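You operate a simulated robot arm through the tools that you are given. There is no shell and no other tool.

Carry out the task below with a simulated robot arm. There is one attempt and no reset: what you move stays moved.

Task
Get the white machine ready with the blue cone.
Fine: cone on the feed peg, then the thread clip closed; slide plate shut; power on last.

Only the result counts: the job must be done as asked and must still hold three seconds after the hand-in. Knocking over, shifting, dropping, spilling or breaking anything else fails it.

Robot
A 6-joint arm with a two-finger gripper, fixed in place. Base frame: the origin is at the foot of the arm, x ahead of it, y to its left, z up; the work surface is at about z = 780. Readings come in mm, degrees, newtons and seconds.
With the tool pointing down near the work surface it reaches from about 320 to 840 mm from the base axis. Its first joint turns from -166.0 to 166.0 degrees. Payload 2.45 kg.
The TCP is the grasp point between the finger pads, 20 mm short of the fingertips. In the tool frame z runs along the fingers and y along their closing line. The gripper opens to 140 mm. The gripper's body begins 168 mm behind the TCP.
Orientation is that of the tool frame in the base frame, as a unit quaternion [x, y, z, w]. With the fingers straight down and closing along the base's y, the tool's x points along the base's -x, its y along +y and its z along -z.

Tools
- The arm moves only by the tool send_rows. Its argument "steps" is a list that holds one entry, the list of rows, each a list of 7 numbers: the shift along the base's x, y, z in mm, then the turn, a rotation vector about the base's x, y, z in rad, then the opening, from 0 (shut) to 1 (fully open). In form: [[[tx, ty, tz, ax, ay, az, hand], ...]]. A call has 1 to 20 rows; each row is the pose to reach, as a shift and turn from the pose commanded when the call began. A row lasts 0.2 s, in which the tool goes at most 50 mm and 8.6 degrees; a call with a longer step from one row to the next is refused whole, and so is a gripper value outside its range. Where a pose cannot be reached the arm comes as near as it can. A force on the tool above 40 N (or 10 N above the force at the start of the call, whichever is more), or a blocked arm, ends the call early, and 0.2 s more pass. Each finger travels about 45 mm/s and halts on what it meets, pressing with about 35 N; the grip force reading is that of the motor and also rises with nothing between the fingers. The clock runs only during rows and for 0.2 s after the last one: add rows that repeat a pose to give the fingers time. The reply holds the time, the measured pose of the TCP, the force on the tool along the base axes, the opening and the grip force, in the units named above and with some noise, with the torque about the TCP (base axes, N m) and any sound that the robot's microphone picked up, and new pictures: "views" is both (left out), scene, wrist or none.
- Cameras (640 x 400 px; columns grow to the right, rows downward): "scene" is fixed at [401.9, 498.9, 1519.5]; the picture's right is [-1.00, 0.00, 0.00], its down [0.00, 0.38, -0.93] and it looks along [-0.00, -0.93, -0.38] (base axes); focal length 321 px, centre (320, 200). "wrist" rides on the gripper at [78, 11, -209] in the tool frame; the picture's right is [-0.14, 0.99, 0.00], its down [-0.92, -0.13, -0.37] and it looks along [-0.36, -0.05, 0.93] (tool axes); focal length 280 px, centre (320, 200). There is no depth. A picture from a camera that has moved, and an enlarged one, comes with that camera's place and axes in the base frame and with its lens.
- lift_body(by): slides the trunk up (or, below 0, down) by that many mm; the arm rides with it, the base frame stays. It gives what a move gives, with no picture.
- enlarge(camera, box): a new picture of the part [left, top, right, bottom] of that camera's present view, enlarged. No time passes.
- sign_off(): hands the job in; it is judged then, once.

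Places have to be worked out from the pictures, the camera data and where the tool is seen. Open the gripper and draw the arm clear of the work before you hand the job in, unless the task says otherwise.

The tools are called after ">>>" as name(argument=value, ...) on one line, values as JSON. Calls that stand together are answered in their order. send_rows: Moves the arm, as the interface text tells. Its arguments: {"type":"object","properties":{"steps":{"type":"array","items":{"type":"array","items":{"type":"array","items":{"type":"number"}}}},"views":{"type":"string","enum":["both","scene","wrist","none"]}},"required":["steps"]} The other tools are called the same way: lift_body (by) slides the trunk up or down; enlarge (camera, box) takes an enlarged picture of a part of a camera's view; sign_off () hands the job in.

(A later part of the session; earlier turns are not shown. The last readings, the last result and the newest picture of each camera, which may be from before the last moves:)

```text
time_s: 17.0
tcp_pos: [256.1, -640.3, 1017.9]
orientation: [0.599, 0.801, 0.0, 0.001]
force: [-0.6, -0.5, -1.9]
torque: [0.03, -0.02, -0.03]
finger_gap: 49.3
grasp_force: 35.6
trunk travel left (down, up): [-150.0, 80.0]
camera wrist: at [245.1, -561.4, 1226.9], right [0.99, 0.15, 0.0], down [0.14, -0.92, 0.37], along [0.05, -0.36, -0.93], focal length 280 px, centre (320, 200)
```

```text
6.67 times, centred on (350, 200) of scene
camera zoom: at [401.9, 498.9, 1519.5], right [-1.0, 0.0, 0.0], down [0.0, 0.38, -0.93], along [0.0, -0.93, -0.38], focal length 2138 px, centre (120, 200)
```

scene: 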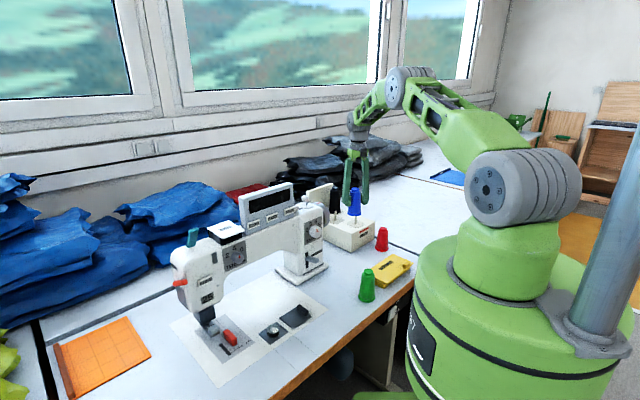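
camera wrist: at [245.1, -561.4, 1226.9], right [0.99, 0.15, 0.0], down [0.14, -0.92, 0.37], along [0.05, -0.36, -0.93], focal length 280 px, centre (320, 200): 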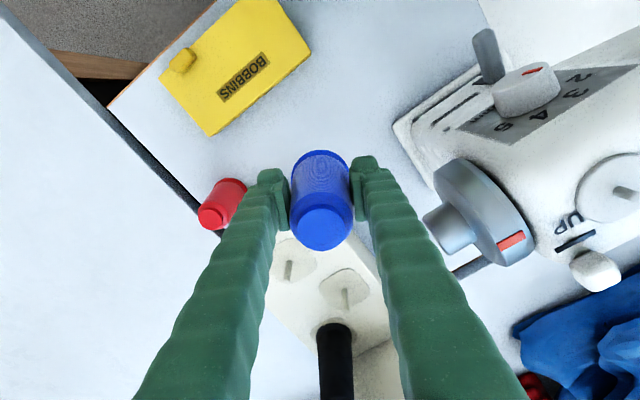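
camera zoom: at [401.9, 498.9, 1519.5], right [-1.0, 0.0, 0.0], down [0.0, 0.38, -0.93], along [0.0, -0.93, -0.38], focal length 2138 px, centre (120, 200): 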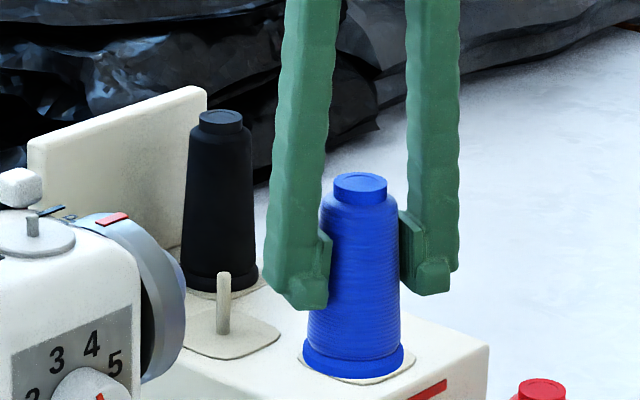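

The cone sits in the grip ~6 mm low with a ~2° tilt, its base centre about (+0.5,−4.5) mm from the TCP. I move to TCP (235,-798) so the base is over the peg, staying above its tip, and verify in the scene view.

>>> send_rows(steps=[[[-4, -36, 0, 0, 0, 0, 0.2], [-9, -72, 0, 0, 0, 0, 0.2], [-15, -108, 0, 0, 0, 0, 0.2], [-21, -144, 0, 0, 0, 0, 0.2], [-21, -158, 0, 0, 0, 0, 0.2], [-21, -158, 0, 0, 0, 0, 0.2], [-21, -158, -15, 0, 0, 0, 0.2], [-21, -158, -15, 0, 0, 0, 0.2]]])

>>> enlarge(camera="scene", box=[330, 170, 390, 240])

>>> enlarge(camera="wrist", box=[230, 120, 410, 320])

```text
time_s: 18.8
tcp_pos: [233.4, -786.7, 1002.6]
orientation: [0.598, 0.801, 0.0, 0.0]
force: [0.8, -0.3, -1.8]
torque: [0.05, 0.02, -0.02]
finger_gap: 49.5
grasp_force: 35.0
out of reach, approached as far as the arm can: row 5, 6, 7, 8
trunk travel left (down, up): [-150.0, 80.0]
camera wrist: at [220.9, -708.5, 1211.8], right [0.99, 0.15, 0.0], down [0.14, -0.92, 0.37], along [0.05, -0.36, -0.93], focal length 280 px, centre (320, 200)
```

scene: 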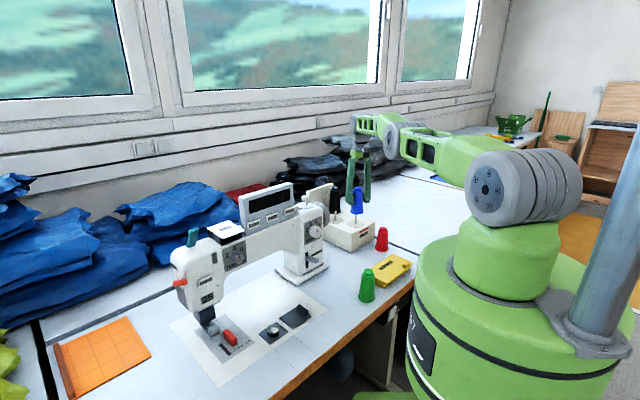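
wrist: 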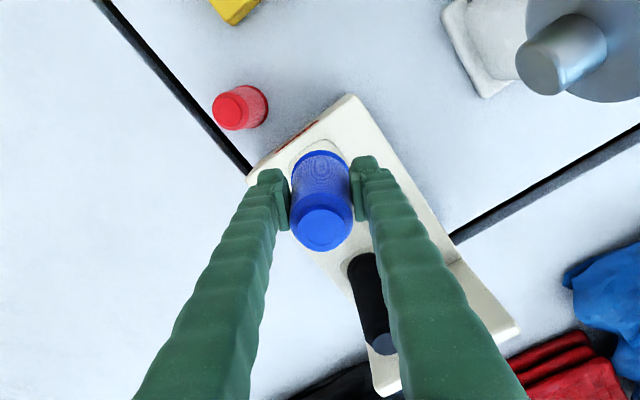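

```text
5.71 times, centred on (360, 205) of scene
camera zoom: at [401.9, 498.9, 1519.5], right [-1.0, 0.0, 0.0], down [0.0, 0.38, -0.93], along [0.0, -0.93, -0.38], focal length 1833 px, centre (91, 171)
```

zoom: 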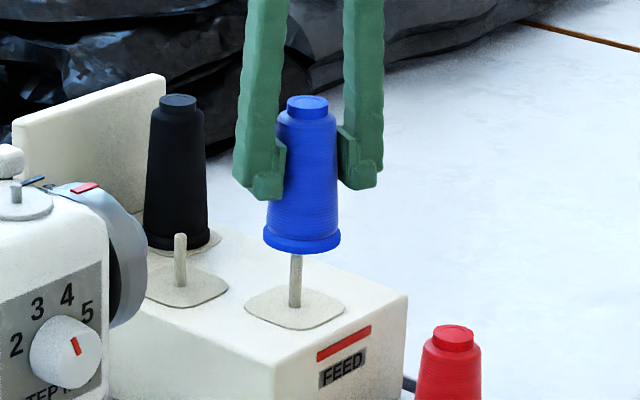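

```text
2.00 times, centred on (320, 220) of wrist
camera zoom: at [220.9, -708.5, 1211.8], right [0.99, 0.15, 0.0], down [0.14, -0.92, 0.37], along [0.05, -0.36, -0.93], focal length 561 px, centre (320, 160)
```

zoom: 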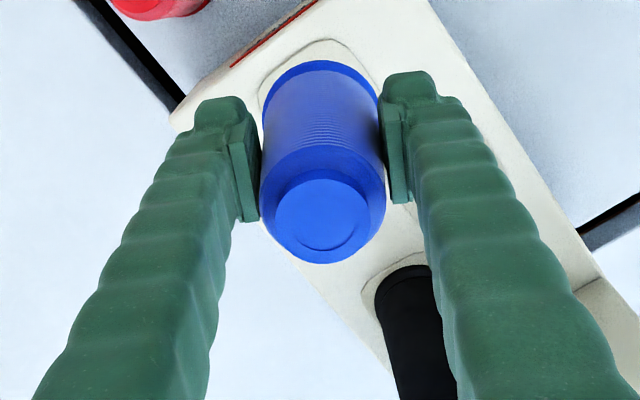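

Tool-down reach ran out at y≈-787 (need ≈-798). I'll try raising the trunk 60 mm to see if that extends the reach at this height.

>>> lift_body(by=60)

```text
time_s: 19.8
tcp_pos: [232.8, -787.0, 1062.3]
orientation: [0.599, 0.801, 0.0, 0.0]
force: [-0.5, -0.3, -1.5]
torque: [0.06, 0.02, 0.01]
finger_gap: 49.6
grasp_force: 35.1
trunk travel left (down, up): [-210.0, 20.0]
```

>>> send_rows(steps=[[[0, 0, -30, 0, 0, 0, 0.2], [0, 0, -58, 0, 0, 0, 0.2], [0, 0, -58, 0, 0, 0, 0.2]]], views="none")

```text
time_s: 20.6
tcp_pos: [232.9, -784.3, 1005.5]
orientation: [0.599, 0.801, 0.0, 0.001]
force: [0.0, 0.7, -1.6]
torque: [-0.03, -0.03, 0.02]
finger_gap: 49.5
grasp_force: 34.8
out of reach, approached as far as the arm can: row 2, 3
trunk travel left (down, up): [-210.0, 20.0]
```

Raising the trunk did not help (wrist already level with shoulder), so tool-down can't reach the peg. I'll set the cone back at its original spot and regrasp higher with the tool tilted ~12° outward, which gives the reach and keeps the cone upright.

>>> send_rows(steps=[[[2, 10, 20, 0, 0, 0, 0.2], [8, 45, 40, 0, 0, 0, 0.2], [17, 80, 40, 0, 0, 0, 0.2], [26, 120, 40, 0, 0, 0, 0.2], [36, 160, 40, 0, 0, 0, 0.2], [46, 200, 40, 0, 0, 0, 0.2], [56, 235, 40, 0, 0, 0, 0.2], [68, 268, 40, 0, 0, 0, 0.2], [68, 268, 40, 0, 0, 0, 0.2]]], views="none")

>>> lift_body(by=-60)

```text
time_s: 22.6
tcp_pos: [299.1, -517.3, 1046.0]
orientation: [0.599, 0.801, 0.0, 0.0]
force: [0.6, -0.5, -1.6]
torque: [0.02, 0.01, 0.02]
finger_gap: 49.3
grasp_force: 35.4
trunk travel left (down, up): [-210.0, 20.0]
```

```text
time_s: 23.6
tcp_pos: [299.2, -515.9, 986.3]
orientation: [0.599, 0.801, 0.0, 0.0]
force: [0.5, -0.3, -2.1]
torque: [-0.01, 0.02, 0.02]
finger_gap: 49.3
grasp_force: 35.4
trunk travel left (down, up): [-150.0, 80.0]
```

Now lowering toward the table at (299,-516), to TCP z≈853.

>>> send_rows(steps=[[[0, 0, -40, 0, 0, 0, 0.2], [0, 0, -80, 0, 0, 0, 0.2], [0, 0, -110, 0, 0, 0, 0.2], [0, 0, -125, 0, 0, 0, 0.2], [0, 0, -133, 0, 0, 0, 0.2], [0, 0, -133, 0, 0, 0, 0.2]]], views="none")

>>> enlarge(camera="scene", box=[315, 230, 375, 300])

```text
time_s: 25.0
tcp_pos: [299.3, -516.0, 852.9]
orientation: [0.6, 0.8, -0.001, 0.0]
force: [0.2, 0.1, -1.3]
torque: [0.0, -0.01, 0.0]
finger_gap: 49.2
grasp_force: 35.3
trunk travel left (down, up): [-150.0, 80.0]
```

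```text
5.71 times, centred on (345, 265) of scene
camera zoom: at [401.9, 498.9, 1519.5], right [-1.0, 0.0, 0.0], down [0.0, 0.38, -0.93], along [0.0, -0.93, -0.38], focal length 1833 px, centre (177, -171)
```

zoom: 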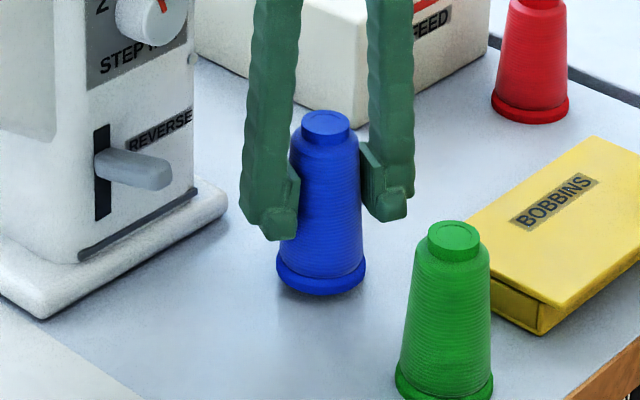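

Just above the table; lowering by 1 mm steps and watching force.

>>> send_rows(steps=[[[0, 0, -1, 0, 0, 0, 0.2], [0, 0, -2, 0, 0, 0, 0.2], [0, 0, -3, 0, 0, 0, 0.2], [0, 0, -4, 0, 0, 0, 0.2]]], views="none")

```text
time_s: 26.0
tcp_pos: [300.1, -515.2, 848.6]
orientation: [0.598, 0.801, 0.0, 0.001]
force: [-0.1, -0.2, -0.4]
torque: [0.04, -0.01, -0.01]
finger_gap: 49.2
grasp_force: 34.8
trunk travel left (down, up): [-150.0, 80.0]
```

>>> send_rows(steps=[[[0, 0, -1, 0, 0, 0, 0.2], [0, 0, -2, 0, 0, 0, 0.2], [0, 0, -2, 0, 0, 0, 0.2]]], views="none")

>>> enlarge(camera="scene", box=[315, 230, 375, 300])

```text
time_s: 26.8
tcp_pos: [298.9, -515.6, 847.0]
orientation: [0.599, 0.801, 0.0, 0.0]
force: [-0.5, -0.3, -1.9]
torque: [-0.01, 0.01, -0.01]
finger_gap: 49.4
grasp_force: 35.1
trunk travel left (down, up): [-150.0, 80.0]
```

```text
5.71 times, centred on (345, 265) of scene
camera zoom: at [401.9, 498.9, 1519.5], right [-1.0, 0.0, 0.0], down [0.0, 0.38, -0.93], along [0.0, -0.93, -0.38], focal length 1833 px, centre (177, -171)
```

zoom: 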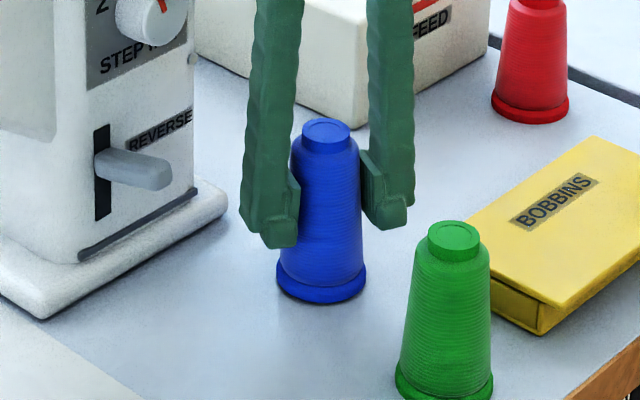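

>>> send_rows(steps=[[[0, 0, -1, 0, 0, 0, 0.2], [0, 0, -2, 0, 0, 0, 0.2], [0, 0, -2, 0, 0, 0, 0.2]]], views="none")

```text
time_s: 27.6
tcp_pos: [299.2, -515.3, 846.3]
orientation: [0.599, 0.801, 0.0, 0.0]
force: [-0.1, 0.1, -1.9]
torque: [0.01, 0.01, 0.02]
finger_gap: 49.3
grasp_force: 35.1
trunk travel left (down, up): [-150.0, 80.0]
```

>>> send_rows(steps=[[[0, 0, -1, 0, 0, 0, 0.2], [0, 0, -1, 0, 0, 0, 0.2], [0, 0, -1, 0, 0, 0, 0.2]]], views="none")

>>> send_rows(steps=[[[0, 0, -1, 0, 0, 0, 0.2], [0, 0, -1, 0, 0, 0, 0.2], [0, 0, -1, 0, 0, 0, 0.2]]], views="none")

```text
time_s: 28.4
tcp_pos: [298.4, -516.7, 844.3]
orientation: [0.599, 0.801, 0.0, 0.0]
force: [0.1, 0.0, -2.3]
torque: [0.02, -0.01, 0.01]
finger_gap: 49.3
grasp_force: 34.8
trunk travel left (down, up): [-150.0, 80.0]
```

```text
time_s: 29.2
tcp_pos: [299.3, -516.5, 844.3]
orientation: [0.599, 0.8, -0.001, 0.001]
force: [-3.9, 0.6, 10.9]
torque: [0.03, -0.03, -0.04]
finger_gap: 49.4
grasp_force: 34.4
trunk travel left (down, up): [-150.0, 80.0]
```

Contact (≈11 N). Opening the gripper to release the cone, then rising above it to re-measure.

>>> send_rows(steps=[[[0, 0, 0, 0, 0, 0, 0.45], [0, 0, 0, 0, 0, 0, 0.75], [0, 0, 0, 0, 0, 0, 0.75], [0, 0, 0, 0, 0, 0, 0.75], [0, 0, 40, 0, 0, 0, 0.75], [0, 0, 80, 0, 0, 0, 0.75], [0, 0, 117, 0, 0, 0, 0.75], [0, 0, 117, 0, 0, 0, 0.75]]])

>>> enlarge(camera="wrist", box=[280, 115, 360, 205])

```text
time_s: 31.0
tcp_pos: [299.5, -515.8, 959.0]
orientation: [0.599, 0.801, 0.0, 0.0]
force: [0.6, 0.3, 0.3]
torque: [-0.01, 0.01, 0.02]
finger_gap: 104.8
grasp_force: 0.2
trunk travel left (down, up): [-150.0, 80.0]
camera wrist: at [288.2, -437.3, 1168.5], right [0.99, 0.15, 0.0], down [0.14, -0.92, 0.37], along [0.05, -0.36, -0.93], focal length 280 px, centre (320, 200)
```

scene: 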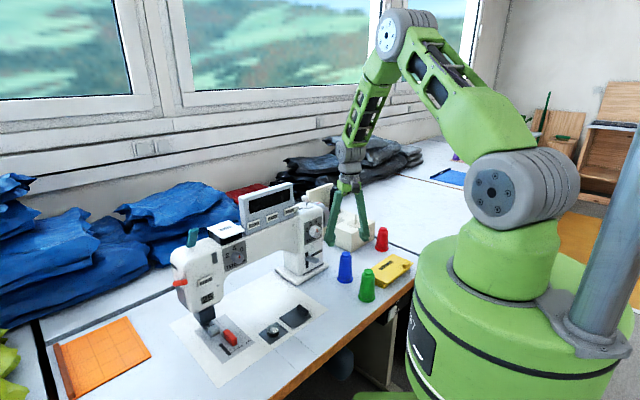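
wrist: 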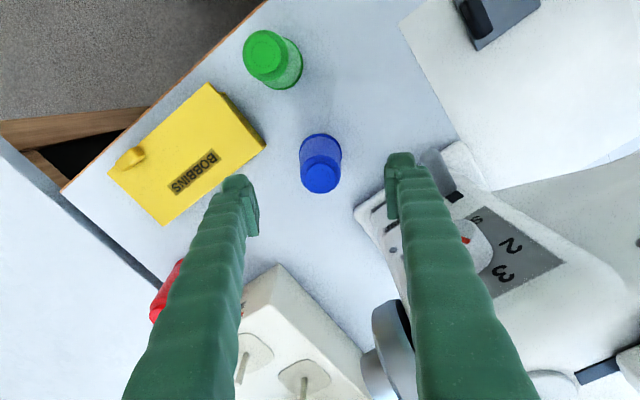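

```text
4.44 times, centred on (320, 160) of wrist
camera zoom: at [288.2, -437.3, 1168.5], right [0.99, 0.15, 0.0], down [0.14, -0.92, 0.37], along [0.05, -0.36, -0.93], focal length 1246 px, centre (320, 378)
```

zoom: 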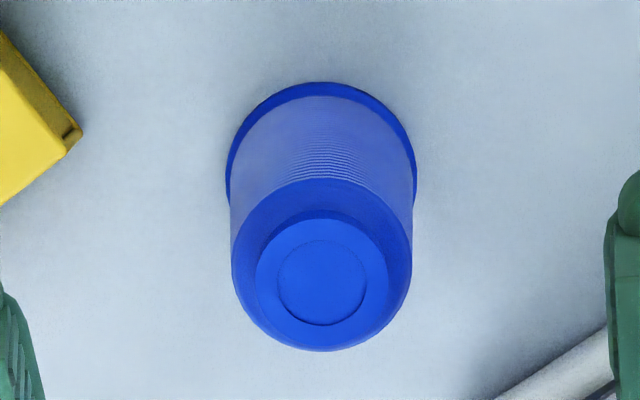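

The cone stands upright at (300.7,-519.0). I tilt the tool 12° outward, descend to z≈858 and regrasp centred.

>>> send_rows(steps=[[[0.6, -1.6, 0, -0.1005, -0.0297, 0, 0.75], [1.2, -3.2, 0, -0.201, -0.0593, 0, 0.75], [1.2, -3.2, -35, -0.201, -0.0593, 0, 0.75], [1.2, -3.2, -70, -0.201, -0.0593, 0, 0.75], [1.2, -3.2, -101, -0.201, -0.0593, 0, 0.75], [1.2, -3.2, -101, -0.201, -0.0593, 0, 0.75]]])

>>> enlarge(camera="wrist", box=[240, 120, 400, 260])

```text
time_s: 32.4
tcp_pos: [300.6, -520.2, 859.2]
orientation: [0.596, 0.796, -0.063, 0.084]
force: [-0.8, -1.3, -0.4]
torque: [-0.02, -0.04, 0.0]
finger_gap: 105.0
grasp_force: 0.1
trunk travel left (down, up): [-150.0, 80.0]
camera wrist: at [277.6, -401.3, 1047.1], right [0.99, 0.15, 0.03], down [0.11, -0.83, 0.55], along [0.11, -0.54, -0.83], focal length 280 px, centre (320, 200)
```

scene: 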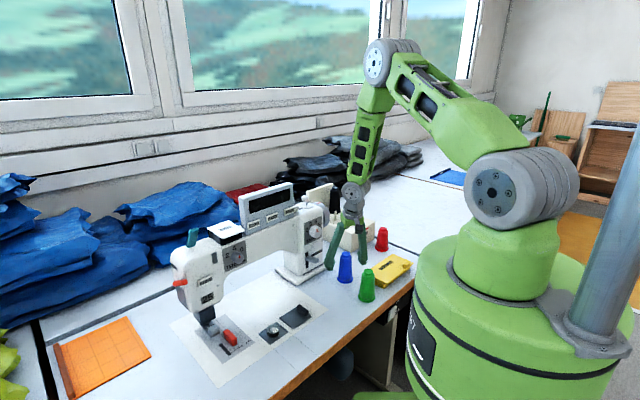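
wrist: 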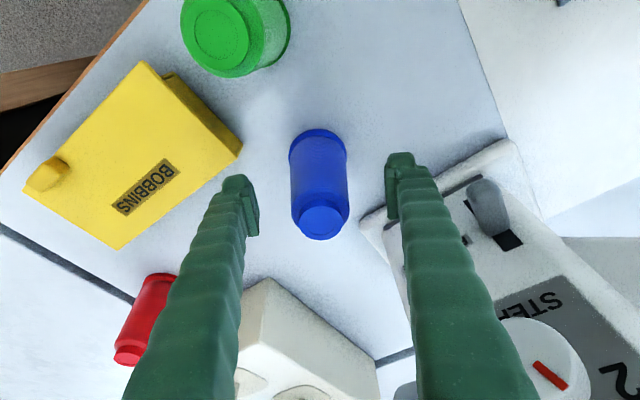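

```text
2.86 times, centred on (320, 190) of wrist
camera zoom: at [277.6, -401.3, 1047.1], right [0.99, 0.15, 0.03], down [0.11, -0.83, 0.55], along [0.11, -0.54, -0.83], focal length 801 px, centre (320, 229)
```

zoom: 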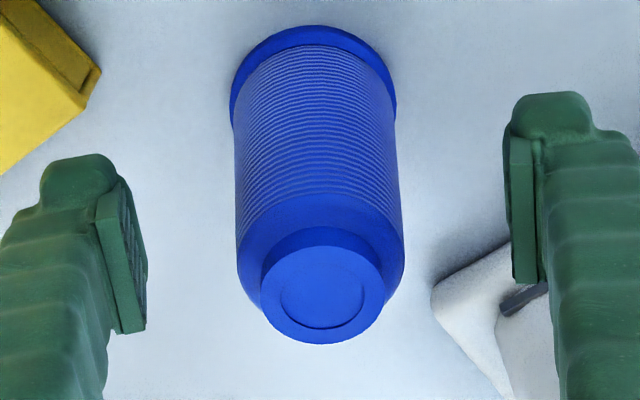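

Tilt worked and the cone is centred between the fingers. Closing the gripper on it now.

>>> send_rows(steps=[[[0, 0, 0, 0, 0, 0, 0.2], [0, 0, 0, 0, 0, 0, 0.2], [0, 0, 0, 0, 0, 0, 0.2], [0, 0, 0, 0, 0, 0, 0.2], [0, 0, 0, 0, 0, 0, 0.2], [0, 0, 0, 0, 0, 0, 0.2]]], views="wrist")

>>> enlarge(camera="wrist", box=[240, 120, 400, 260])

```text
time_s: 33.8
tcp_pos: [301.3, -519.6, 859.6]
orientation: [0.595, 0.796, -0.063, 0.084]
force: [-1.4, 0.0, 0.6]
torque: [0.0, 0.04, -0.03]
finger_gap: 47.1
grasp_force: 34.9
trunk travel left (down, up): [-150.0, 80.0]
camera wrist: at [277.4, -401.1, 1047.3], right [0.99, 0.15, 0.03], down [0.11, -0.83, 0.55], along [0.11, -0.54, -0.83], focal length 280 px, centre (320, 200)
```

wrist: 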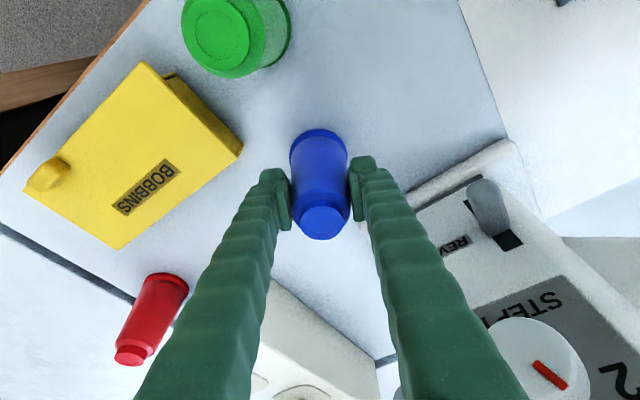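

```text
2.86 times, centred on (320, 190) of wrist
camera zoom: at [277.4, -401.1, 1047.3], right [0.99, 0.15, 0.03], down [0.11, -0.83, 0.55], along [0.11, -0.54, -0.83], focal length 801 px, centre (320, 229)
```

zoom: 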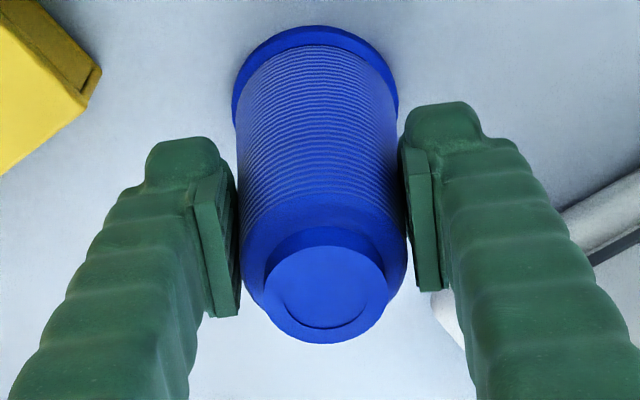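

Regrasped (47.1 mm). Lifting 165 mm and moving to above the peg at about (235.5,-801.5), stopping with the base ~22 mm above the tip to verify alignment.

>>> send_rows(steps=[[[0, 0, 10, 0, 0, 0, 0.2], [0, 0, 35, 0, 0, 0, 0.2], [0, 0, 75, 0, 0, 0, 0.2], [0, 0, 120, 0, 0, 0, 0.2], [0, 0, 165, 0, 0, 0, 0.2], [-9, -40, 165, 0, 0, 0, 0.2], [-18, -80, 165, 0, 0, 0, 0.2], [-28, -120, 165, 0, 0, 0, 0.2], [-37, -160, 165, 0, 0, 0, 0.2], [-46, -200, 165, 0, 0, 0, 0.2], [-55, -238, 165, 0, 0, 0, 0.2], [-62, -268, 165, 0, 0, 0, 0.2], [-65.2, -282.5, 165, 0, 0, 0, 0.2], [-65.2, -282.5, 165, 0, 0, 0, 0.2], [-65.2, -282.5, 165, 0, 0, 0, 0.2]]])

>>> enlarge(camera="scene", box=[330, 170, 390, 240])

>>> enlarge(camera="wrist", box=[240, 120, 400, 260])

```text
time_s: 37.0
tcp_pos: [234.6, -801.6, 1023.5]
orientation: [0.595, 0.797, -0.062, 0.084]
force: [0.7, 0.3, -1.4]
torque: [0.01, -0.01, 0.05]
finger_gap: 46.8
grasp_force: 35.1
trunk travel left (down, up): [-150.0, 80.0]
camera wrist: at [211.7, -683.7, 1211.4], right [0.99, 0.15, 0.03], down [0.11, -0.83, 0.55], along [0.11, -0.54, -0.83], focal length 280 px, centre (320, 200)
```

scene: 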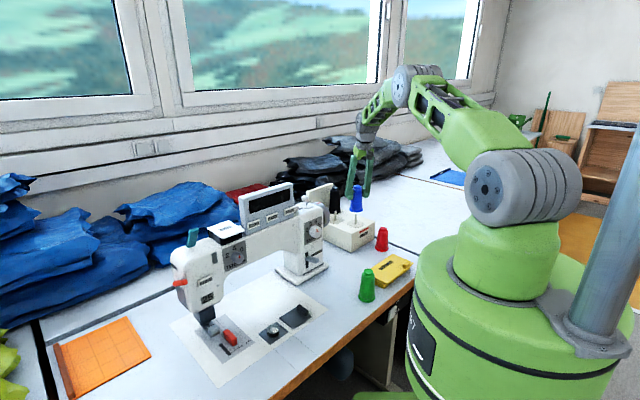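
wrist: 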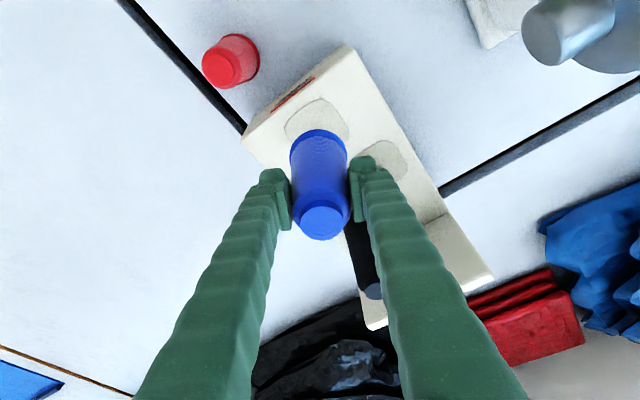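

```text
5.71 times, centred on (360, 205) of scene
camera zoom: at [401.9, 498.9, 1519.5], right [-1.0, 0.0, 0.0], down [0.0, 0.38, -0.93], along [0.0, -0.93, -0.38], focal length 1833 px, centre (91, 171)
```

zoom: 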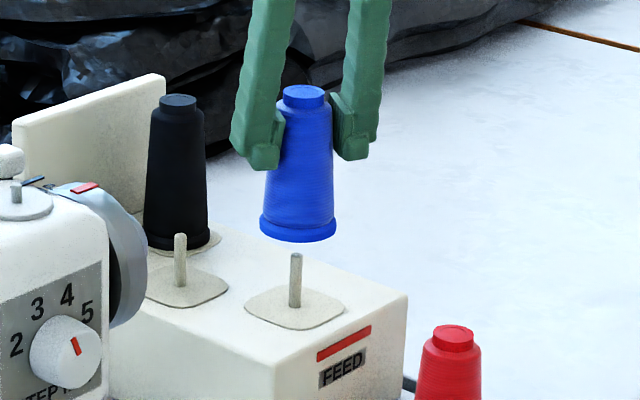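

```text
2.86 times, centred on (320, 190) of wrist
camera zoom: at [211.7, -683.7, 1211.4], right [0.99, 0.15, 0.03], down [0.11, -0.83, 0.55], along [0.11, -0.54, -0.83], focal length 801 px, centre (320, 229)
```

zoom: 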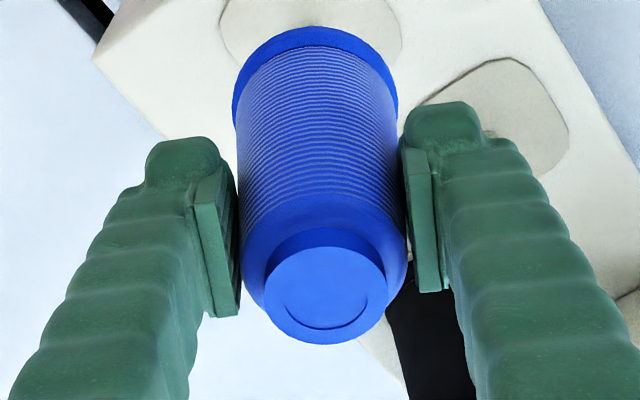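

No slip this time. Enlarging further to check lateral alignment of cone axis and peg.

>>> enlarge(camera="scene", box=[340, 180, 376, 230])

```text
8.00 times, centred on (358, 205) of scene
camera zoom: at [401.9, 498.9, 1519.5], right [-1.0, 0.0, 0.0], down [0.0, 0.38, -0.93], along [0.0, -0.93, -0.38], focal length 2566 px, centre (16, 160)
```

zoom: 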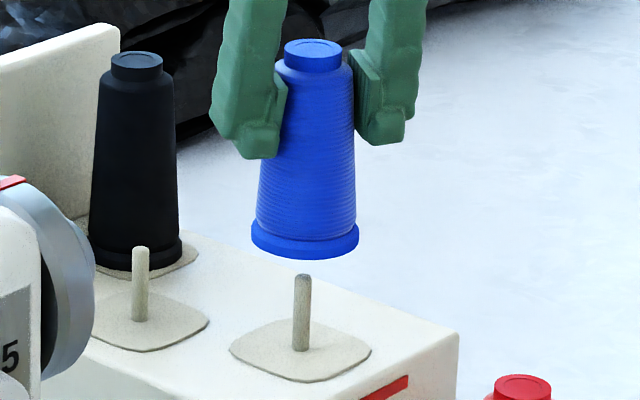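

Lateral alignment is good (axis and peg coincide). Lowering 35 mm so the peg tip enters, watching force.

>>> send_rows(steps=[[[0, 0, -8, 0, 0, 0, 0.2], [0, 0, -15, 0, 0, 0, 0.2], [0, 0, -20, 0, 0, 0, 0.2], [0, 0, -25, 0, 0, 0, 0.2], [0, 0, -30, 0, 0, 0, 0.2], [0, 0, -35, 0, 0, 0, 0.2]]], views="scene")

>>> enlarge(camera="scene", box=[340, 180, 376, 230])

```text
time_s: 38.4
tcp_pos: [234.8, -802.2, 988.3]
orientation: [0.596, 0.797, -0.063, 0.083]
force: [0.1, -0.2, -1.6]
torque: [0.02, -0.01, -0.01]
finger_gap: 46.9
grasp_force: 35.1
trunk travel left (down, up): [-150.0, 80.0]
```

scene: 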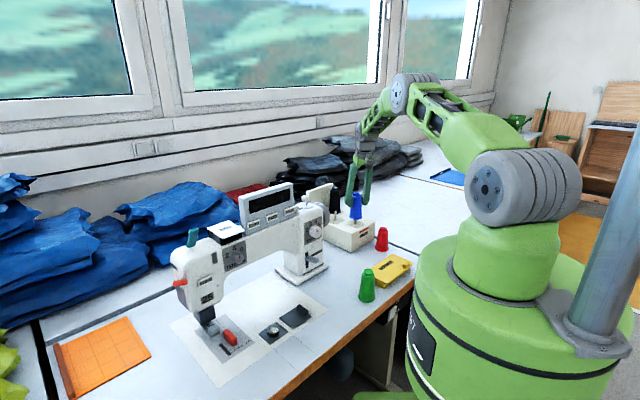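

```text
8.00 times, centred on (358, 205) of scene
camera zoom: at [401.9, 498.9, 1519.5], right [-1.0, 0.0, 0.0], down [0.0, 0.38, -0.93], along [0.0, -0.93, -0.38], focal length 2566 px, centre (16, 160)
```

zoom: 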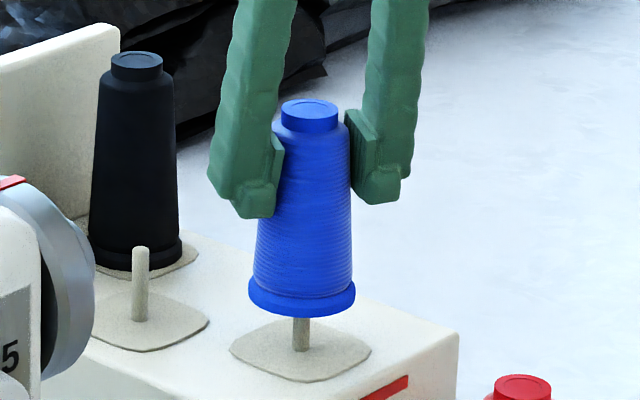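

The peg has entered with no contact force. Continuing down in small steps.

>>> send_rows(steps=[[[0, 0, -6, 0, 0, 0, 0.2], [0, 0, -12, 0, 0, 0, 0.2], [0, 0, -18, 0, 0, 0, 0.2], [0, 0, -24, 0, 0, 0, 0.2], [0, 0, -28, 0, 0, 0, 0.2], [0, 0, -28, 0, 0, 0, 0.2]]], views="none")

>>> enlarge(camera="scene", box=[340, 180, 376, 230])

```text
time_s: 39.8
tcp_pos: [235.0, -801.7, 961.5]
orientation: [0.596, 0.796, -0.062, 0.083]
force: [0.8, -0.4, -1.3]
torque: [0.02, 0.0, -0.03]
finger_gap: 46.7
grasp_force: 35.2
trunk travel left (down, up): [-150.0, 80.0]
```

```text
8.00 times, centred on (358, 205) of scene
camera zoom: at [401.9, 498.9, 1519.5], right [-1.0, 0.0, 0.0], down [0.0, 0.38, -0.93], along [0.0, -0.93, -0.38], focal length 2566 px, centre (16, 160)
```

zoom: 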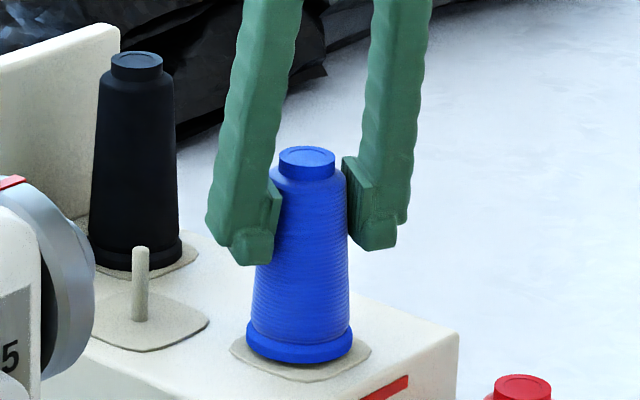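

Going well, base is about 8 mm above the pad. Lowering in 1–2 mm steps until contact.

>>> send_rows(steps=[[[0, 0, -2, 0, 0, 0, 0.2], [0, 0, -4, 0, 0, 0, 0.2], [0, 0, -5, 0, 0, 0, 0.2], [0, 0, -6, 0, 0, 0, 0.2]]], views="none")

>>> send_rows(steps=[[[0, 0, -1, 0, 0, 0, 0.2], [0, 0, -2, 0, 0, 0, 0.2]]], views="none")

```text
time_s: 40.8
tcp_pos: [235.8, -801.3, 956.7]
orientation: [0.596, 0.796, -0.063, 0.084]
force: [-0.7, 1.9, 7.7]
torque: [0.39, 0.04, 0.01]
finger_gap: 46.7
grasp_force: 34.6
trunk travel left (down, up): [-150.0, 80.0]
```

```text
time_s: 41.4
tcp_pos: [235.0, -800.6, 957.2]
orientation: [0.595, 0.796, -0.063, 0.086]
force: [-2.7, 1.8, 22.4]
torque: [0.72, 0.14, -0.04]
finger_gap: 46.8
grasp_force: 35.2
trunk travel left (down, up): [-150.0, 80.0]
```

Contact at TCP z≈957 (base ≈879). Checking the picture before release.

>>> enlarge(camera="scene", box=[340, 195, 376, 235])

```text
10.00 times, centred on (358, 215) of scene
camera zoom: at [401.9, 498.9, 1519.5], right [-1.0, 0.0, 0.0], down [0.0, 0.38, -0.93], along [0.0, -0.93, -0.38], focal length 3207 px, centre (-60, 50)
```

zoom: 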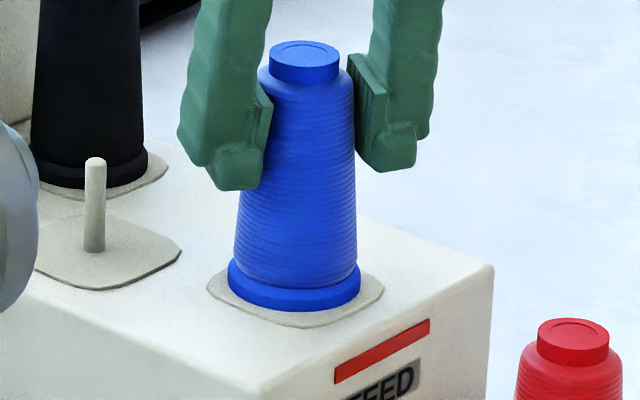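

The cone is seated on the feed pad. Easing 2 mm, opening, and retreating straight up.

>>> send_rows(steps=[[[0, 0, 2, 0, 0, 0, 0.2], [0, 0, 2, 0, 0, 0, 0.5], [0, 0, 2, 0, 0, 0, 0.7], [0, 0, 2, 0, 0, 0, 0.7], [0, 0, 2, 0, 0, 0, 0.7], [0, 0, 30, 0, 0, 0, 0.7], [0, 0, 70, 0, 0, 0, 0.7], [0, 0, 115, 0, 0, 0, 0.7], [0, 0, 160, 0, 0, 0, 0.7], [0, 0, 200, 0, 0, 0, 0.7]]])

>>> enlarge(camera="scene", box=[330, 180, 390, 240])

```text
time_s: 43.6
tcp_pos: [235.6, -801.7, 1153.1]
orientation: [0.596, 0.796, -0.062, 0.084]
force: [0.1, 0.0, 0.0]
torque: [-0.05, 0.01, -0.03]
finger_gap: 98.1
grasp_force: 0.0
trunk travel left (down, up): [-150.0, 80.0]
camera wrist: at [212.3, -683.4, 1340.7], right [0.99, 0.15, 0.03], down [0.11, -0.83, 0.55], along [0.11, -0.54, -0.83], focal length 280 px, centre (320, 200)
```

scene: 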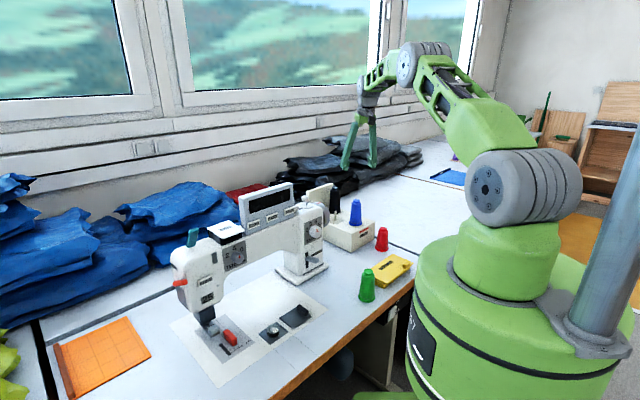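
wrist: 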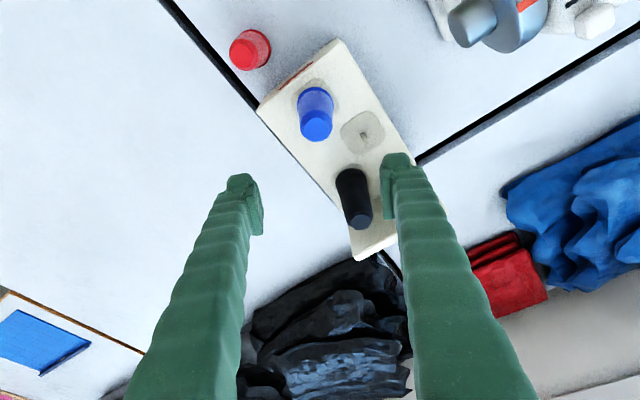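

```text
6.67 times, centred on (360, 210) of scene
camera zoom: at [401.9, 498.9, 1519.5], right [-1.0, 0.0, 0.0], down [0.0, 0.38, -0.93], along [0.0, -0.93, -0.38], focal length 2138 px, centre (53, 133)
```

zoom: 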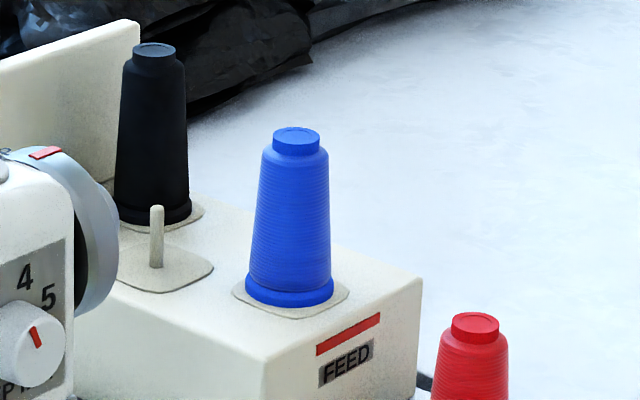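

The blue cone stands upright on the feed peg. Next the thread clip: I untilt, rise, and swing toward the machine head, with gripper closed and yaw −45° to match the machine's axes.

>>> send_rows(steps=[[[5, 35, 25, 0, 0, 0, 0.6], [10, 70, 50, 0.05, 0.0148, 0, 0.5], [15, 105, 75, 0.1, 0.0296, 0, 0.4], [20, 140, 100, 0.15, 0.0444, 0, 0.3], [25, 175, 125, 0.201, 0.0593, 0, 0.2], [25, 175, 135, 0.201, 0.0593, 0, 0.1]]], views="none")

>>> send_rows(steps=[[[39, 26, 0, 0, 0, 0.045, 0], [78, 52, 0, 0, 0, 0.09, 0], [117, 85, 0, 0, 0, 0.135, 0], [152, 120, 0, 0, 0, 0.18, 0], [187, 155, 0, 0, 0, 0.225, 0], [222, 190, 0, 0, 0, 0.27, 0], [257, 225, 0, 0, 0, 0.315, 0], [292, 260, 0, 0, 0, 0.36, 0], [327, 295, 0, 0, 0, 0.405, 0], [362, 330, 0, 0, 0, 0.45, 0], [397, 365, 0, 0, 0, 0.4992, 0], [430, 396, 0, 0, 0, 0.4992, 0], [430, 406, 0, 0, 0, 0.4992, 0], [430, 406, 0, 0, 0, 0.4992, 0]]])

```text
time_s: 45.0
tcp_pos: [259.1, -626.9, 1287.7]
orientation: [0.599, 0.801, 0.0, -0.001]
force: [-0.7, 0.9, 0.3]
torque: [-0.02, 0.03, -0.03]
finger_gap: 14.2
grasp_force: 0.1
trunk travel left (down, up): [-150.0, 80.0]
```

```text
refused: row 3 steps farther than a row can; nothing moved
```

Resending with smaller steps.

>>> send_rows(steps=[[[35, 25, 0, 0, 0, 0.045, 0], [70, 55, 0, 0, 0, 0.09, 0], [105, 87, 0, 0, 0, 0.135, 0], [140, 120, 0, 0, 0, 0.18, 0], [175, 153, 0, 0, 0, 0.225, 0], [210, 186, 0, 0, 0, 0.27, 0], [245, 219, 0, 0, 0, 0.315, 0], [280, 252, 0, 0, 0, 0.36, 0], [315, 285, 0, 0, 0, 0.405, 0], [350, 318, 0, 0, 0, 0.45, 0], [385, 351, 0, 0, 0, 0.4992, 0], [415, 384, 0, 0, 0, 0.4992, 0], [430, 406, 0, 0, 0, 0.4992, 0], [430, 406, 0, 0, 0, 0.4992, 0]]])

>>> enlarge(camera="wrist", box=[230, 120, 430, 320])

```text
time_s: 48.0
tcp_pos: [690.8, -219.3, 1287.8]
orientation: [0.382, 0.924, 0.001, 0.0]
force: [0.4, -0.1, -0.1]
torque: [0.0, -0.02, 0.01]
finger_gap: 0.0
grasp_force: 29.2
trunk travel left (down, up): [-150.0, 80.0]
camera wrist: at [642.9, -156.3, 1496.8], right [0.8, 0.6, 0.0], down [0.56, -0.74, 0.37], along [0.22, -0.29, -0.93], focal length 280 px, centre (320, 200)
```

scene: 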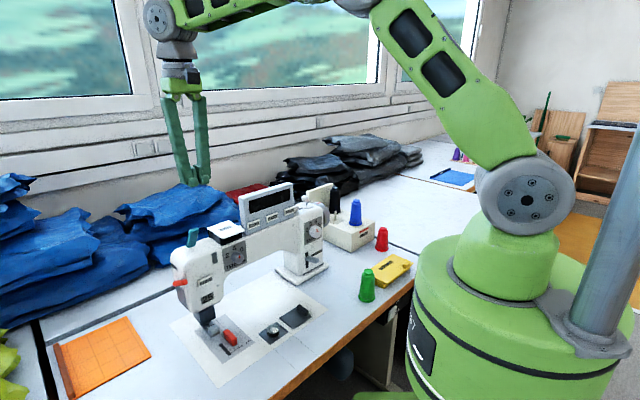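
wrist: 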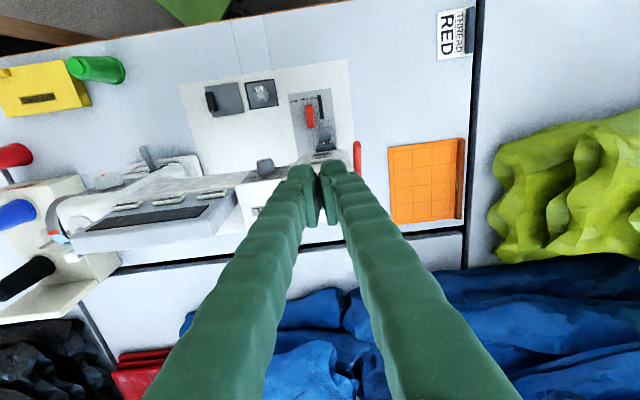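

```text
2.00 times, centred on (330, 220) of wrist
camera zoom: at [642.9, -156.3, 1496.8], right [0.8, 0.6, 0.0], down [0.56, -0.74, 0.37], along [0.22, -0.29, -0.93], focal length 561 px, centre (300, 160)
```

zoom: 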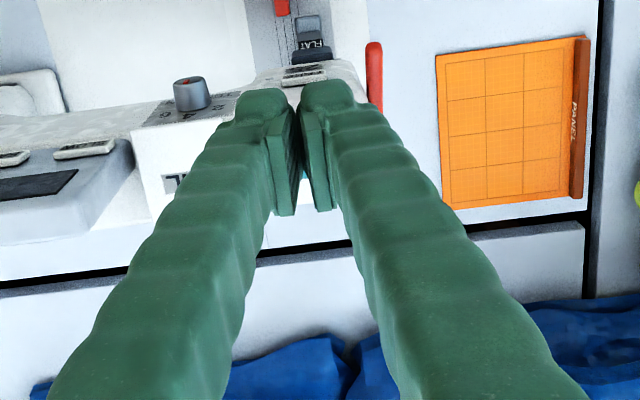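

Clip is hidden behind the fingers; opening them to see it and re-triangulate.

>>> send_rows(steps=[[[0, 0, 0, 0, 0, 0, 0.3], [0, 0, 0, 0, 0, 0, 0.6], [0, 0, 0, 0, 0, 0, 0.8], [0, 0, 0, 0, 0, 0, 0.8], [0, 0, 0, 0, 0, 0, 0.8], [0, 0, 0, 0, 0, 0, 0.8]]], views="wrist")

>>> enlarge(camera="wrist", box=[260, 140, 380, 260])

```text
time_s: 49.4
tcp_pos: [689.7, -220.2, 1288.4]
orientation: [0.383, 0.924, 0.001, 0.001]
force: [0.5, -0.1, 0.4]
torque: [-0.02, 0.0, 0.0]
finger_gap: 111.9
grasp_force: 0.0
trunk travel left (down, up): [-150.0, 80.0]
camera wrist: at [642.7, -156.6, 1496.9], right [0.8, 0.6, 0.0], down [0.56, -0.74, 0.37], along [0.22, -0.29, -0.93], focal length 280 px, centre (320, 200)
```

wrist: 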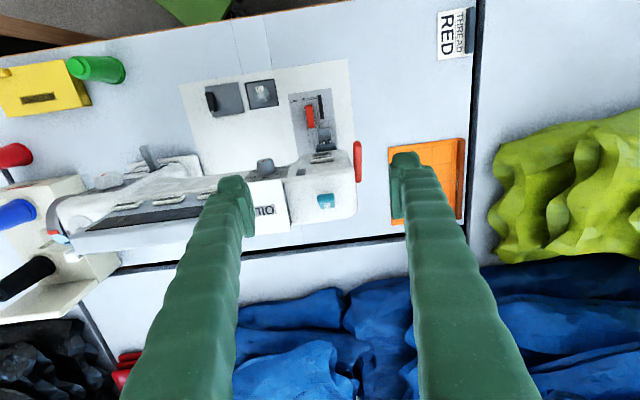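

```text
3.33 times, centred on (320, 200) of wrist
camera zoom: at [642.7, -156.6, 1496.9], right [0.8, 0.6, 0.0], down [0.56, -0.74, 0.37], along [0.22, -0.29, -0.93], focal length 935 px, centre (320, 200)
```

zoom: 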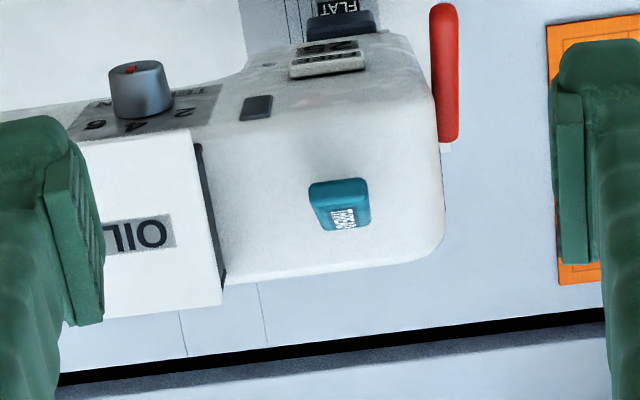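

The clip (THREAD flap) is confirmed: tip ≈(739,-268,1120), hinge side behind it. I close the fingers and go above the tip at TCP z≈1160, to press down and fold it forward.

>>> send_rows(steps=[[[0, 0, 0, 0, 0, 0, 0.5], [0, 0, 0, 0, 0, 0, 0.2], [0, 0, 0, 0, 0, 0, 0], [10, -10, -10, 0, 0, 0, 0], [25, -25, -40, 0, 0, 0, 0], [40, -40, -75, 0, 0, 0, 0], [50, -49, -110, 0, 0, 0, 0], [50, -49, -128, 0, 0, 0, 0], [50, -49, -128, 0, 0, 0, 0]]])

>>> enlarge(camera="scene", box=[160, 180, 240, 270])

>>> enlarge(camera="wrist", box=[240, 120, 400, 260])

```text
time_s: 51.4
tcp_pos: [742.1, -269.1, 1159.6]
orientation: [0.383, 0.924, 0.0, 0.0]
force: [-0.4, -0.6, 0.3]
torque: [0.02, -0.03, 0.02]
finger_gap: 0.1
grasp_force: 29.2
trunk travel left (down, up): [-150.0, 80.0]
camera wrist: at [693.5, -206.6, 1368.2], right [0.8, 0.6, 0.0], down [0.56, -0.74, 0.37], along [0.22, -0.29, -0.93], focal length 280 px, centre (320, 200)
```

scene: 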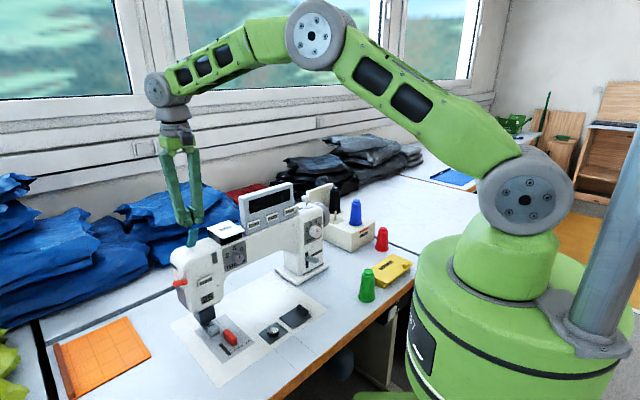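
wrist: 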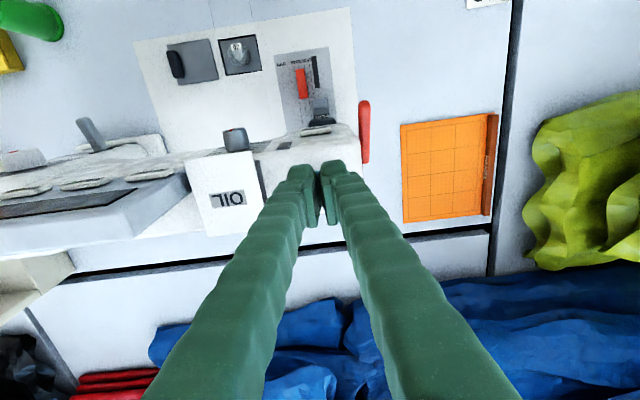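

```text
4.44 times, centred on (200, 225) of scene
camera zoom: at [401.9, 498.9, 1519.5], right [-1.0, 0.0, 0.0], down [0.0, 0.38, -0.93], along [0.0, -0.93, -0.38], focal length 1425 px, centre (853, 89)
```

zoom: 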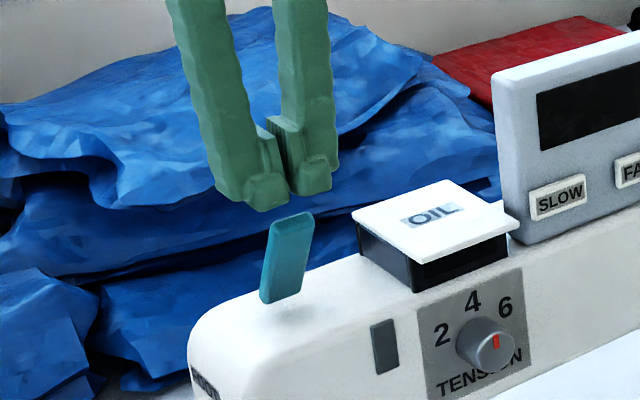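

```text
2.86 times, centred on (320, 190) of wrist
camera zoom: at [693.5, -206.6, 1368.2], right [0.8, 0.6, 0.0], down [0.56, -0.74, 0.37], along [0.22, -0.29, -0.93], focal length 801 px, centre (320, 229)
```

zoom: 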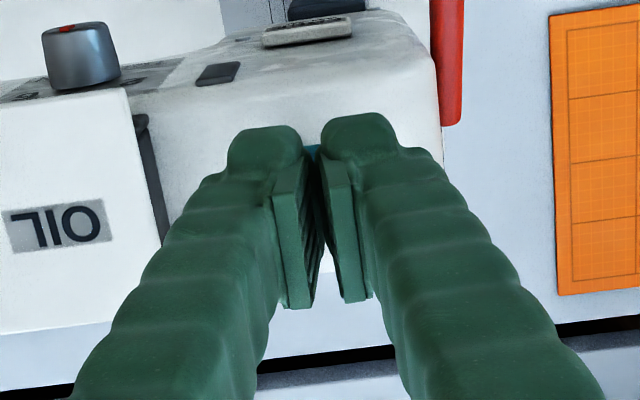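

Fingertips are directly above the clip's tip (gap ≈20 mm). Pressing down in small steps.

>>> send_rows(steps=[[[0, 0, -10, 0, 0, 0, 0], [0, 0, -16, 0, 0, 0, 0], [0, 0, -20, 0, 0, 0, 0], [0, 0, -24, 0, 0, 0, 0], [0, 0, -28, 0, 0, 0, 0]]], views="none")

>>> enlarge(camera="scene", box=[160, 180, 240, 270])

```text
time_s: 52.6
tcp_pos: [739.5, -269.1, 1132.0]
orientation: [0.383, 0.924, 0.0, 0.0]
force: [0.3, -0.3, -0.7]
torque: [-0.01, -0.01, -0.01]
finger_gap: 0.2
grasp_force: 29.3
trunk travel left (down, up): [-150.0, 80.0]
```

```text
4.44 times, centred on (200, 225) of scene
camera zoom: at [401.9, 498.9, 1519.5], right [-1.0, 0.0, 0.0], down [0.0, 0.38, -0.93], along [0.0, -0.93, -0.38], focal length 1425 px, centre (853, 89)
```

zoom: 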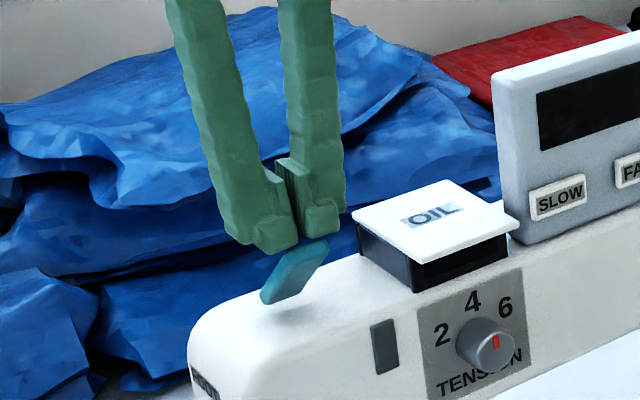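

The clip is folding forward as expected with little force. Continuing down with a slight forward motion.

>>> send_rows(steps=[[[-1, 1, -6, 0, 0, 0, 0], [-2, 2, -12, 0, 0, 0, 0], [-3, 3, -18, 0, 0, 0, 0], [-4, 4, -24, 0, 0, 0, 0], [-5, 5, -30, 0, 0, 0, 0], [-5, 5, -34, 0, 0, 0, 0]]], views="none")

>>> enlarge(camera="scene", box=[160, 180, 240, 270])

```text
time_s: 54.0
tcp_pos: [734.6, -264.1, 1098.2]
orientation: [0.383, 0.924, 0.0, 0.0]
force: [-0.9, 0.7, 0.1]
torque: [0.01, -0.05, 0.0]
finger_gap: 0.0
grasp_force: 29.0
trunk travel left (down, up): [-150.0, 80.0]
```

```text
4.44 times, centred on (200, 225) of scene
camera zoom: at [401.9, 498.9, 1519.5], right [-1.0, 0.0, 0.0], down [0.0, 0.38, -0.93], along [0.0, -0.93, -0.38], focal length 1425 px, centre (853, 89)
```

zoom: 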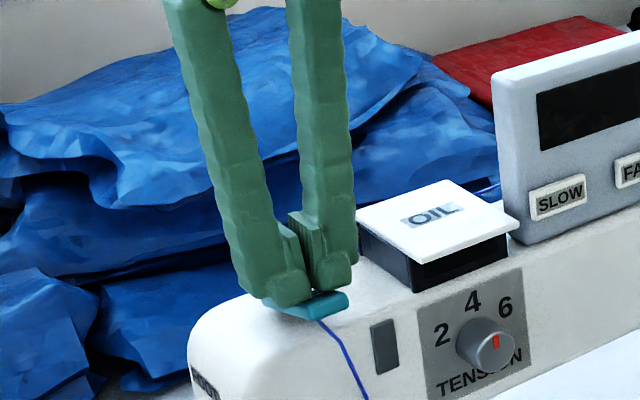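

The clip is down and a blue thread has appeared at the clip, so it looks closed. I press slightly more until contact force to be sure.

>>> send_rows(steps=[[[0, 0, -2, 0, 0, 0, 0], [0, 0, -4, 0, 0, 0, 0], [0, 0, -5, 0, 0, 0, 0]]], views="none")

```text
time_s: 54.8
tcp_pos: [735.3, -264.6, 1092.1]
orientation: [0.383, 0.924, 0.0, 0.0]
force: [-0.1, -0.3, -0.7]
torque: [-0.03, 0.03, 0.0]
finger_gap: 0.0
grasp_force: 29.5
trunk travel left (down, up): [-150.0, 80.0]
```

>>> send_rows(steps=[[[0, 0, -2, 0, 0, 0, 0], [0, 0, -4, 0, 0, 0, 0], [0, 0, -5, 0, 0, 0, 0]]], views="none")

>>> enlarge(camera="scene", box=[160, 200, 240, 270])

```text
time_s: 55.6
tcp_pos: [735.7, -264.5, 1088.0]
orientation: [0.383, 0.924, 0.0, 0.0]
force: [-0.4, -0.7, 0.4]
torque: [0.02, 0.01, 0.01]
finger_gap: 0.1
grasp_force: 29.6
trunk travel left (down, up): [-150.0, 80.0]
```

```text
5.71 times, centred on (200, 235) of scene
camera zoom: at [401.9, 498.9, 1519.5], right [-1.0, 0.0, 0.0], down [0.0, 0.38, -0.93], along [0.0, -0.93, -0.38], focal length 1833 px, centre (1006, 0)
```

zoom: 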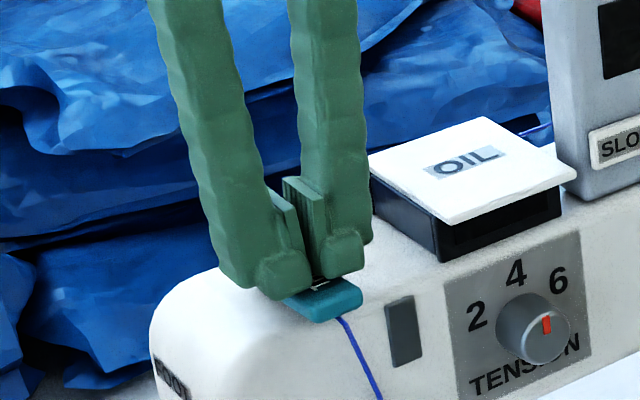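

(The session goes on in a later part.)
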